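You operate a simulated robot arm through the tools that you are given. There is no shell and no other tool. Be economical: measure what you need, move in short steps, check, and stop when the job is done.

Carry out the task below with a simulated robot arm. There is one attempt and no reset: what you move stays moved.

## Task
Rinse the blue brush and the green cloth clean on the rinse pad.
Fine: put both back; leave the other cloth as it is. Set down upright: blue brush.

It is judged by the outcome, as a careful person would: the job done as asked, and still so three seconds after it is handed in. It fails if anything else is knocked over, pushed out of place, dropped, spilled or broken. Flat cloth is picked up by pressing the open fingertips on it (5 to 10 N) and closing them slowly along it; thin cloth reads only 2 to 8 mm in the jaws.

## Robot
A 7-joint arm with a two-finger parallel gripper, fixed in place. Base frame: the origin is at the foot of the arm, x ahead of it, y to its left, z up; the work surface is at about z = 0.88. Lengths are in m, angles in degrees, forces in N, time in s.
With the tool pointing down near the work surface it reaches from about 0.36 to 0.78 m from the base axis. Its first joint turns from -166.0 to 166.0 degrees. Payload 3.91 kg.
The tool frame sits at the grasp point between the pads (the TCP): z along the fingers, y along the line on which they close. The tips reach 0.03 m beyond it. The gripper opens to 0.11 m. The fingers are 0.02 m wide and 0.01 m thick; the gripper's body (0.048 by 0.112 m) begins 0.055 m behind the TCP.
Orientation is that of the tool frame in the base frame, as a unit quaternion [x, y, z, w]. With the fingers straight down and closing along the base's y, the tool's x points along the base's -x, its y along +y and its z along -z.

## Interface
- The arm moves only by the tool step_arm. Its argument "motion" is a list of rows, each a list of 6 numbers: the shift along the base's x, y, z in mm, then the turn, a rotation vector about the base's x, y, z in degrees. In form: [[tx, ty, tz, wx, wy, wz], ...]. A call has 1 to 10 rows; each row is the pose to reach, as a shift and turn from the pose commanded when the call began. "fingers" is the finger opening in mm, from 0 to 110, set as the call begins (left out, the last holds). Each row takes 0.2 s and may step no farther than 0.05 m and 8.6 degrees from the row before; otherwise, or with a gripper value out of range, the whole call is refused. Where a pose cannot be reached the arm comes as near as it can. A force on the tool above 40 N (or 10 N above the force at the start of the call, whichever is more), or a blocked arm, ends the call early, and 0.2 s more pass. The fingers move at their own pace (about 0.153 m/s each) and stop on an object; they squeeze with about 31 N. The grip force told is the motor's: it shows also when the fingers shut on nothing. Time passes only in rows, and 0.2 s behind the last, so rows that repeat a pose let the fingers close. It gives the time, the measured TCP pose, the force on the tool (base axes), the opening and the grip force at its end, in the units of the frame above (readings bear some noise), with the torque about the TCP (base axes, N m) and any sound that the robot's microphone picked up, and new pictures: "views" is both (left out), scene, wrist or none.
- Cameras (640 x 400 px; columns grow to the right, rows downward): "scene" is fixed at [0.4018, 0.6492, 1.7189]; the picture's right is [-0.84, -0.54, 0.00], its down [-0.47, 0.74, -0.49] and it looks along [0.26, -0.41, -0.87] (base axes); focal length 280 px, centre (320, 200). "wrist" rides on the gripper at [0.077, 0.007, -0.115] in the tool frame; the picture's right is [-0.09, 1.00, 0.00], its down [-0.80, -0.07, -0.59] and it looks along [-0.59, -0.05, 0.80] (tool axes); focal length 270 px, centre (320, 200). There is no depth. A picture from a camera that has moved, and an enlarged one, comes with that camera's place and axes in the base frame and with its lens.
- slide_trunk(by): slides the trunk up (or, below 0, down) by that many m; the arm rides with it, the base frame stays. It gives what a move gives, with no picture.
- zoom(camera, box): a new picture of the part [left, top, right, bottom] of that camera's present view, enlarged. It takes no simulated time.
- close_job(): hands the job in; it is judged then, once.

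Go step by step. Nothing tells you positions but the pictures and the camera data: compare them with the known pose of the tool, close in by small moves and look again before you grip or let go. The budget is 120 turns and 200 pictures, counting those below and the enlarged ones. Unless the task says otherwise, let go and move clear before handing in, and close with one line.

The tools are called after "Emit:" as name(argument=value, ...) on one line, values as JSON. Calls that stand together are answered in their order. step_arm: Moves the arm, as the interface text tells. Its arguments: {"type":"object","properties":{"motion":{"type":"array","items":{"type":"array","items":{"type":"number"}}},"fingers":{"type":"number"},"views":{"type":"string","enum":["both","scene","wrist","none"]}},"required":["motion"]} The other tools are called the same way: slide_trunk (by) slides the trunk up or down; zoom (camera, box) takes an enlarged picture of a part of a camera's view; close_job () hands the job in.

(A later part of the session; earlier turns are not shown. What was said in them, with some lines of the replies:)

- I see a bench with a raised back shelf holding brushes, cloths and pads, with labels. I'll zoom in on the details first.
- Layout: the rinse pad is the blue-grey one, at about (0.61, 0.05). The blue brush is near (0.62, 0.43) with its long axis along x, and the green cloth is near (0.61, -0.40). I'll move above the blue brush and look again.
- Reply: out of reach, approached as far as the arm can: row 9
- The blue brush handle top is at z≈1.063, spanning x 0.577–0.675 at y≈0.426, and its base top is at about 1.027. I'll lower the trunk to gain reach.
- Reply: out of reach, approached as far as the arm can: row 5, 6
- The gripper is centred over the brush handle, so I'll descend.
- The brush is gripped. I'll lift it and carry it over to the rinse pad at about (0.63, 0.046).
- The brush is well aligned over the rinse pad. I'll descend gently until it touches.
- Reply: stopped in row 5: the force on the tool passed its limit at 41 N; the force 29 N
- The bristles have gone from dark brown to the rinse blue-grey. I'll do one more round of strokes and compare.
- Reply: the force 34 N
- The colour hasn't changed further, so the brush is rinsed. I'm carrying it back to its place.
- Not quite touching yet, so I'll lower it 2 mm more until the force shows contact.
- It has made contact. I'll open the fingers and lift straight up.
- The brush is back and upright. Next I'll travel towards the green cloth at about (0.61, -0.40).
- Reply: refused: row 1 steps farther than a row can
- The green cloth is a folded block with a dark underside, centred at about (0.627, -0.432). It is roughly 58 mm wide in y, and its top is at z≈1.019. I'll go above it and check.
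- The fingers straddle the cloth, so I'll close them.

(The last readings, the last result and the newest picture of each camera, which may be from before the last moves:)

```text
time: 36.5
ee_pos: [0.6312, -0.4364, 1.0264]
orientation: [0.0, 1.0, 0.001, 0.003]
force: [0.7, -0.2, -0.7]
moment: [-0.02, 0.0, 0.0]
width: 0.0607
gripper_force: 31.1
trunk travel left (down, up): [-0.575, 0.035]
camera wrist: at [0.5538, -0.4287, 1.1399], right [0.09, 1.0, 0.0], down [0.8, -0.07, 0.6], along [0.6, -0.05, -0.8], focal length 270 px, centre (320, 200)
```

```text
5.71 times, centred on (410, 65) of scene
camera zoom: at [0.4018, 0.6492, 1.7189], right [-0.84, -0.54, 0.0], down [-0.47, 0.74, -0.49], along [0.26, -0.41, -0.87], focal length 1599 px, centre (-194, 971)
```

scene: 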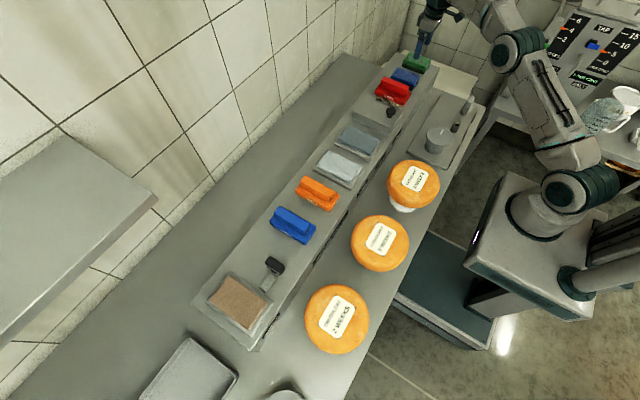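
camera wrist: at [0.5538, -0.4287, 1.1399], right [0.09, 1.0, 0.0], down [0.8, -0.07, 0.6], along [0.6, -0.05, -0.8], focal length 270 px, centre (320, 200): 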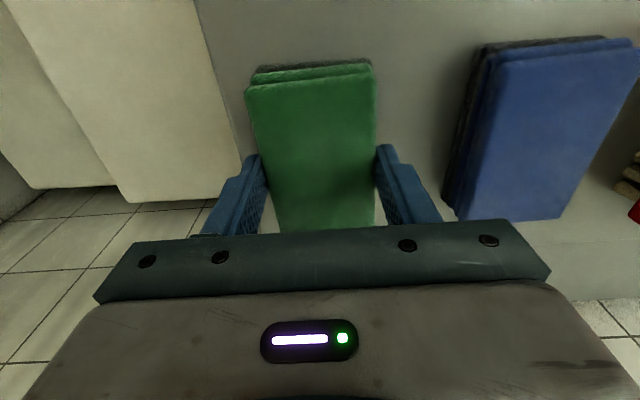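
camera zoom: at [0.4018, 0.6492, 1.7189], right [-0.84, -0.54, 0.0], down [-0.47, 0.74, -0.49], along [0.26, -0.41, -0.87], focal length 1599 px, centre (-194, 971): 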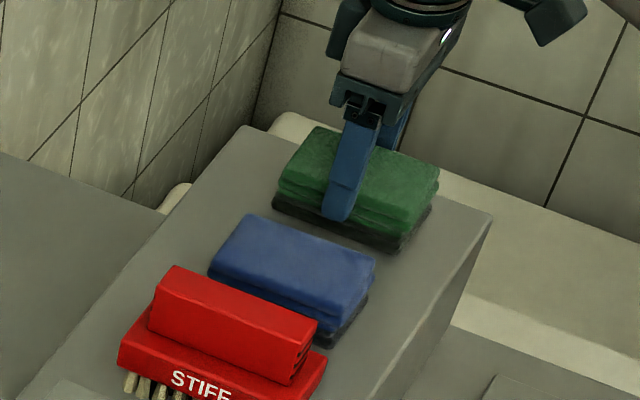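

It grips as a block at 61 mm, so I'll lift it.

Emit:
step_arm(motion=[[0, 0, 20, 0, 0, 0], [-5, 0, 50, 0, 0, 0], [-10, 0, 80, 0, 0, 0], [-20, 0, 110, 0, 0, 0]])

Emit:
zoom(camera="scene", box=[370, 10, 450, 80])

```text
time: 37.5
ee_pos: [0.6101, -0.4361, 1.1338]
orientation: [0.001, 1.0, 0.001, 0.004]
force: [0.0, 0.4, -0.5]
moment: [-0.02, -0.02, 0.0]
width: 0.0608
gripper_force: 30.8
trunk travel left (down, up): [-0.575, 0.035]
camera wrist: at [0.5318, -0.4303, 1.2474], right [0.09, 1.0, 0.0], down [0.8, -0.07, 0.6], along [0.6, -0.05, -0.8], focal length 270 px, centre (320, 200)
```

scene: 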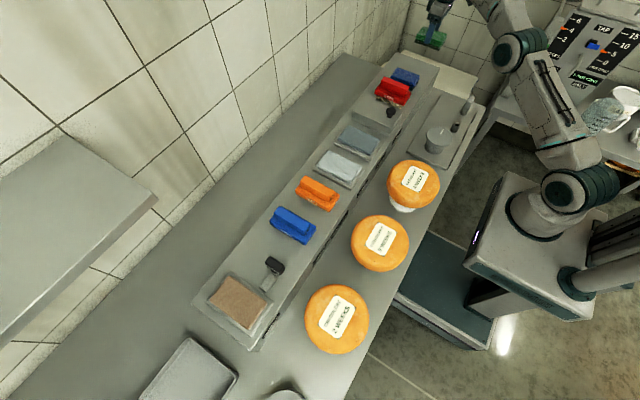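
wrist: 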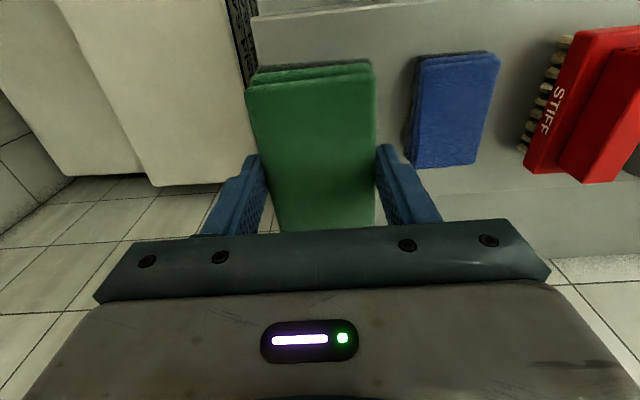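

```text
5.71 times, centred on (410, 45) of scene
camera zoom: at [0.4018, 0.6492, 1.7189], right [-0.84, -0.54, 0.0], down [-0.47, 0.74, -0.49], along [0.26, -0.41, -0.87], focal length 1599 px, centre (-194, 1086)
```

zoom: 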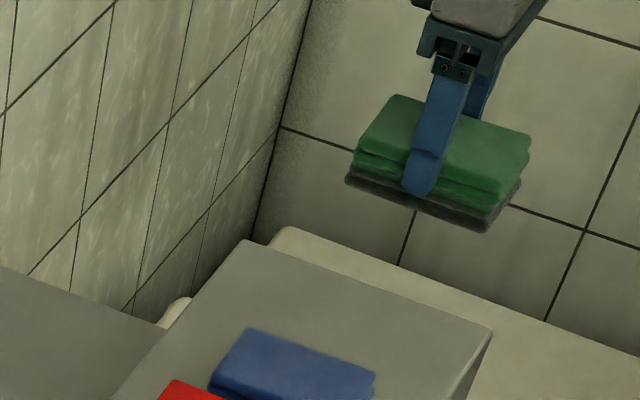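

The whole cloth is lifted, including the dark layer. I'm carrying it to the rinse pad, above the red brush and the oil knob.

Emit:
step_arm(motion=[[-5, 20, 25, 0, 0, 0], [-5, 65, 30, 0, 0, 0], [0, 112, 30, 0, 0, 0], [0, 159, 30, 0, 0, 0], [5, 206, 30, 0, 0, 0], [10, 253, 30, 0, 0, 0], [15, 300, 30, 0, 0, 0], [18, 347, 30, 0, 0, 0], [20, 394, 30, 0, 0, 0], [20, 441, 30, 0, 0, 0]], views="none")

Emit:
step_arm(motion=[[0, 35, 0, 0, 0, 0], [0, 46, -20, 0, 0, 0], [0, 46, -50, 0, 0, 0], [0, 46, -80, 0, 0, 0], [0, 46, -85, 0, 0, 0]])

Emit:
zoom(camera="scene", box=[310, 80, 410, 160])

```text
time: 39.7
ee_pos: [0.6318, 0.0069, 1.1672]
orientation: [0.001, 1.0, 0.0, 0.003]
force: [0.3, 0.4, -0.9]
moment: [-0.02, 0.0, 0.01]
width: 0.0607
gripper_force: 31.1
trunk travel left (down, up): [-0.575, 0.035]
```

```text
time: 40.9
ee_pos: [0.6299, 0.052, 1.0823]
orientation: [0.0, 1.0, 0.001, 0.004]
force: [-0.1, 0.3, -0.3]
moment: [0.02, -0.03, -0.01]
width: 0.0609
gripper_force: 30.8
trunk travel left (down, up): [-0.575, 0.035]
camera wrist: at [0.5529, 0.0583, 1.1951], right [0.09, 1.0, 0.0], down [0.8, -0.07, 0.6], along [0.6, -0.05, -0.8], focal length 270 px, centre (320, 200)
```

scene: 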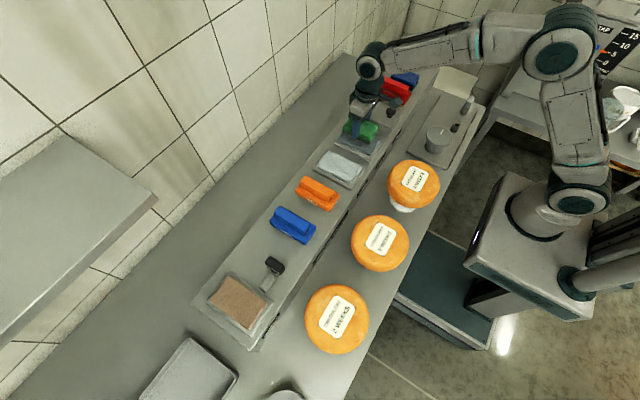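
wrist: 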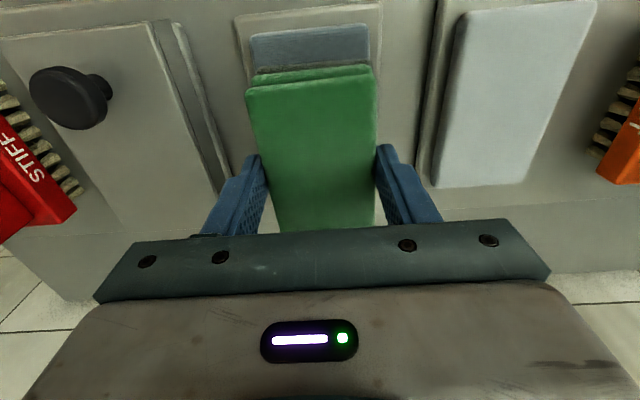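

```text
5.00 times, centred on (360, 120) of scene
camera zoom: at [0.4018, 0.6492, 1.7189], right [-0.84, -0.54, 0.0], down [-0.47, 0.74, -0.49], along [0.26, -0.41, -0.87], focal length 1399 px, centre (120, 600)
```

zoom: 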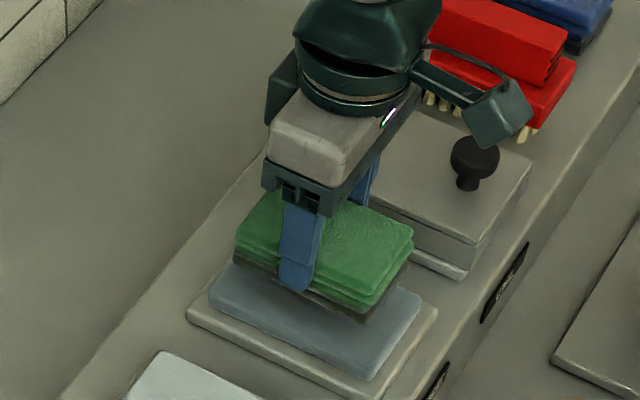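

Emit:
step_arm(motion=[[0, 0, -15, 0, 0, 0], [0, 0, -26, 0, 0, 0], [0, 0, -30, 0, 0, 0], [0, 0, -32, 0, 0, 0], [0, 0, -33, 0, 0, 0], [0, 0, -33, 0, 0, 0]], views="none")

```text
time: 42.3
ee_pos: [0.6308, 0.0523, 1.0533]
orientation: [0.0, 1.0, 0.001, 0.011]
force: [-5.9, 0.0, 14.6]
moment: [-0.17, 0.59, -0.03]
width: 0.0607
gripper_force: 31.2
trunk travel left (down, up): [-0.575, 0.035]
stopped in row 6: the force on the tool passed its limit at 41 N (the readings are from after the stop); the commanded pose is now the measured one
```

Emit:
step_arm(motion=[[12, 0, 0, 0, 0.5, 0], [-12, 0, 0, 0, 1, 0], [12, 0, 0, 0, 1, 0], [-12, 0, 0, 0, 1, 0], [12, 0, 0, 0, 1, 0], [-12, 0, 0, 0, 1, 0], [12, 0, 0, 0, 1, 0], [-12, 0, 0, 0, 1, 0], [0, 0, 0, 0, 1, 0]], views="none")

Emit:
step_arm(motion=[[0, 5, 0, 0, 0, 0], [0, -5, 0, 0, 0, 0], [0, 5, 0, 0, 0, 0], [0, -5, 0, 0, 0, 0], [0, 5, 0, 0, 0, 0], [0, -5, 0, 0, 0, 0], [0, 0, 0, 0, 0, 0], [0, 0, 15, 0, 0, 0], [0, 0, 40, 0, 0, 0], [0, 0, 80, 0, 0, 0]])

Emit:
zoom(camera="scene", box=[310, 70, 410, 150])

```text
time: 44.3
ee_pos: [0.6294, 0.0515, 1.0527]
orientation: [0.0, 1.0, 0.002, 0.0]
force: [-8.0, -1.7, 13.8]
moment: [-0.12, -0.33, -0.08]
width: 0.0608
gripper_force: 30.6
trunk travel left (down, up): [-0.575, 0.035]
```

```text
time: 46.5
ee_pos: [0.6313, 0.0504, 1.1317]
orientation: [-0.001, 1.0, 0.001, -0.001]
force: [0.1, 0.6, -0.5]
moment: [-0.02, -0.01, 0.01]
width: 0.0608
gripper_force: 30.6
trunk travel left (down, up): [-0.575, 0.035]
camera wrist: at [0.5538, 0.0575, 1.246], right [0.09, 1.0, 0.0], down [0.8, -0.07, 0.59], along [0.59, -0.05, -0.81], focal length 270 px, centre (320, 200)
```

scene: 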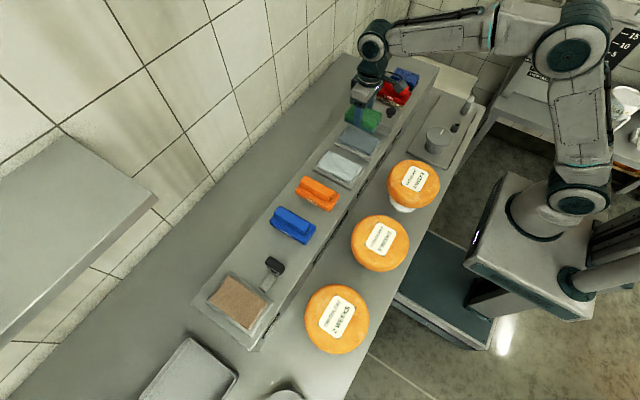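
wrist: 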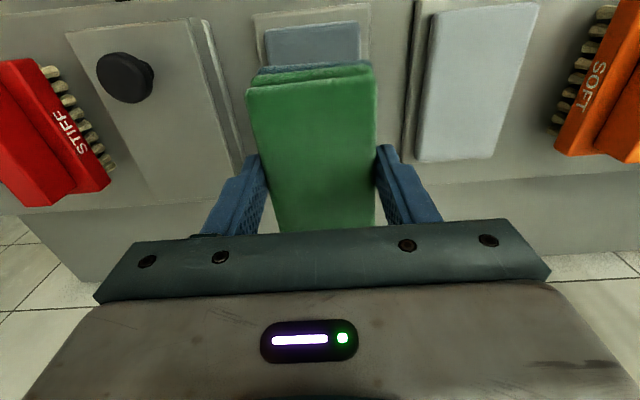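

```text
5.00 times, centred on (360, 110) of scene
camera zoom: at [0.4018, 0.6492, 1.7189], right [-0.84, -0.54, 0.0], down [-0.47, 0.74, -0.49], along [0.26, -0.41, -0.87], focal length 1399 px, centre (120, 650)
```

zoom: 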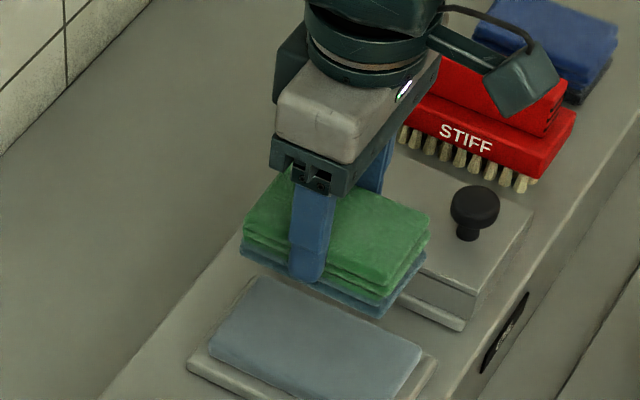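

The cloth's underside is now the rinse blue-grey too. I'm carrying it back to its place.

Emit:
step_arm(motion=[[0, 0, 32, 0, 0, 0], [0, -46, 32, 0, 0, 0], [-5, -93, 32, 0, 0, 0], [-10, -140, 32, 0, 0, 0], [-15, -187, 32, 0, 0, 0], [-20, -234, 32, 0, 0, 0], [-25, -281, 32, 0, 0, 0], [-25, -328, 32, 0, 0, 0], [-25, -375, 32, 0, 0, 0], [-25, -422, 30, 0, 0, 0]], views="none")

Emit:
step_arm(motion=[[0, -40, -10, 0, 0, 0], [10, -64, -40, 0, 0, 0], [20, -64, -75, 0, 0, 0], [25, -64, -105, 0, 0, 0], [25, -64, -124, 0, 0, 0], [25, -64, -130, 0, 0, 0], [25, -64, -132, 0, 0, 0]])

Emit:
zoom(camera="scene", box=[370, 30, 450, 100])

```text
time: 48.7
ee_pos: [0.606, -0.3762, 1.157]
orientation: [0.0, 1.0, 0.002, -0.001]
force: [-0.1, 0.3, -0.5]
moment: [0.04, -0.01, 0.0]
width: 0.0609
gripper_force: 30.8
trunk travel left (down, up): [-0.575, 0.035]
```

```text
time: 50.3
ee_pos: [0.6314, -0.4346, 1.0299]
orientation: [0.0, 1.0, 0.001, -0.001]
force: [-0.3, -0.5, -0.5]
moment: [0.02, -0.04, 0.01]
width: 0.0611
gripper_force: 31.2
trunk travel left (down, up): [-0.575, 0.035]
camera wrist: at [0.5555, -0.4274, 1.1437], right [0.09, 1.0, 0.0], down [0.8, -0.07, 0.59], along [0.59, -0.05, -0.81], focal length 270 px, centre (320, 200)
```

scene: 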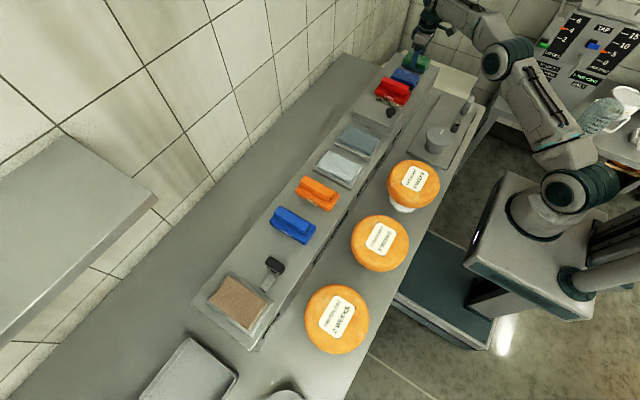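
wrist: 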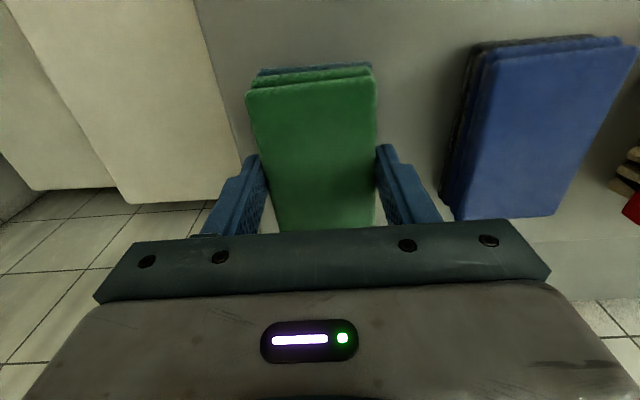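

```text
5.71 times, centred on (410, 65) of scene
camera zoom: at [0.4018, 0.6492, 1.7189], right [-0.84, -0.54, 0.0], down [-0.47, 0.74, -0.49], along [0.26, -0.41, -0.87], focal length 1599 px, centre (-194, 971)
```

zoom: 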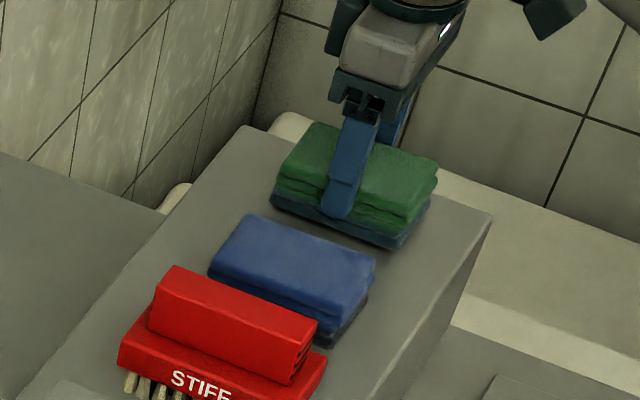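

Emit:
step_arm(motion=[[0, -1, -1, 0, 0, 0], [0, -1, -2, 0, 0, 0], [0, -1, -3, 0, 0, 0], [0, -1, -3.5, 0, 0, 0]], views="none")

```text
time: 51.3
ee_pos: [0.633, -0.437, 1.0257]
orientation: [0.0, 1.0, 0.002, -0.001]
force: [0.3, -0.2, -0.7]
moment: [-0.02, 0.01, -0.01]
width: 0.0608
gripper_force: 30.6
trunk travel left (down, up): [-0.575, 0.035]
```

Emit:
step_arm(motion=[[-1, 0, -1, 0, 0, 0], [-1, 0, -1.7, 0, 0, 0], [-1, 0, -2.3, 0, 0, 0]], views="none")

```text
time: 52.1
ee_pos: [0.6305, -0.4357, 1.0244]
orientation: [0.0, 1.0, 0.002, 0.0]
force: [0.1, -0.9, 7.6]
moment: [-0.08, -0.26, 0.04]
width: 0.061
gripper_force: 31.2
trunk travel left (down, up): [-0.575, 0.035]
```

It has made contact at 7.6 N. I'll open just enough to clear the cloth, then lift.

Emit:
step_arm(motion=[[0, 0, 0, 0, 0, 0], [0, 0, 0, 0, 0, 0], [0, 0, 30, 0, 0, 0], [-10, 0, 65, 0, 0, 0], [-30, 10, 100, 0, 0, 0], [-50, 20, 140, 0, 0, 0], [-70, 30, 175, 0, 0, 0]], fingers=86)

Emit:
zoom(camera="scene", box=[370, 30, 450, 100])

Emit:
zoom(camera="scene", box=[260, 170, 350, 250])

```text
time: 53.7
ee_pos: [0.5605, -0.4048, 1.2008]
orientation: [0.0, 1.0, 0.001, -0.001]
force: [-0.6, 0.0, -0.6]
moment: [-0.03, -0.03, 0.02]
width: 0.086
gripper_force: 0.1
trunk travel left (down, up): [-0.575, 0.035]
camera wrist: at [0.4837, -0.3986, 1.3145], right [0.09, 1.0, 0.0], down [0.8, -0.07, 0.59], along [0.59, -0.05, -0.81], focal length 270 px, centre (320, 200)
```

scene: 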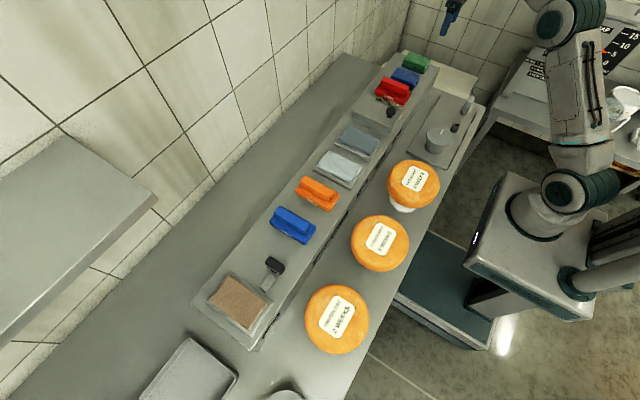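
wrist: 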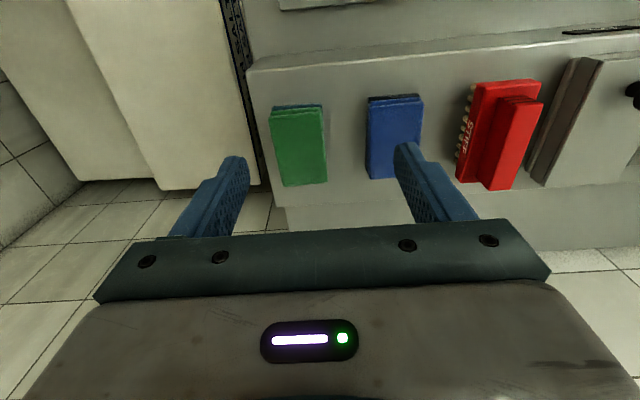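

```text
5.71 times, centred on (410, 65) of scene
camera zoom: at [0.4018, 0.6492, 1.7189], right [-0.84, -0.54, 0.0], down [-0.47, 0.74, -0.49], along [0.26, -0.41, -0.87], focal length 1599 px, centre (-194, 971)
```

zoom: 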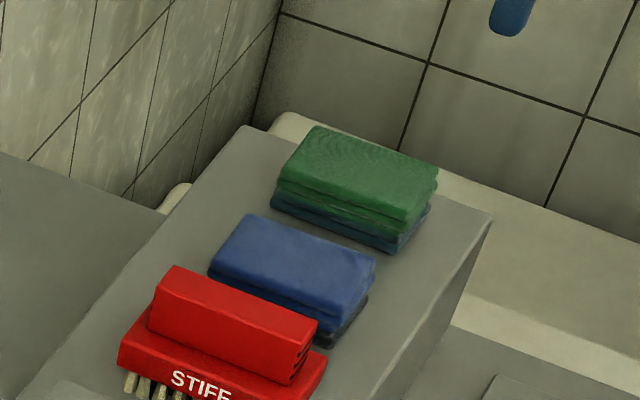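

```text
5.00 times, centred on (305, 210) of scene
camera zoom: at [0.4018, 0.6492, 1.7189], right [-0.84, -0.54, 0.0], down [-0.47, 0.74, -0.49], along [0.26, -0.41, -0.87], focal length 1399 px, centre (395, 150)
```

zoom: 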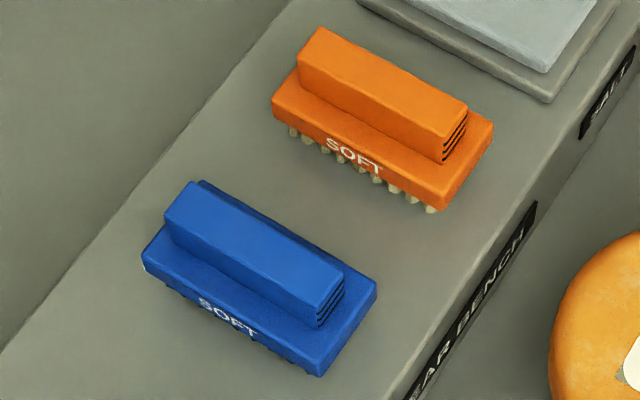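

Both items are rinsed, back in their places and released. The blue brush is upright, and the blue cloth has not been touched. The arm is clear, so I'm handing in.

Emit:
close_job()

```text
The job is handed in.
```

I rinsed the blue brush and the green cloth on the rinse pad and put both back in their places, with the brush standing upright and the blue cloth left untouched.
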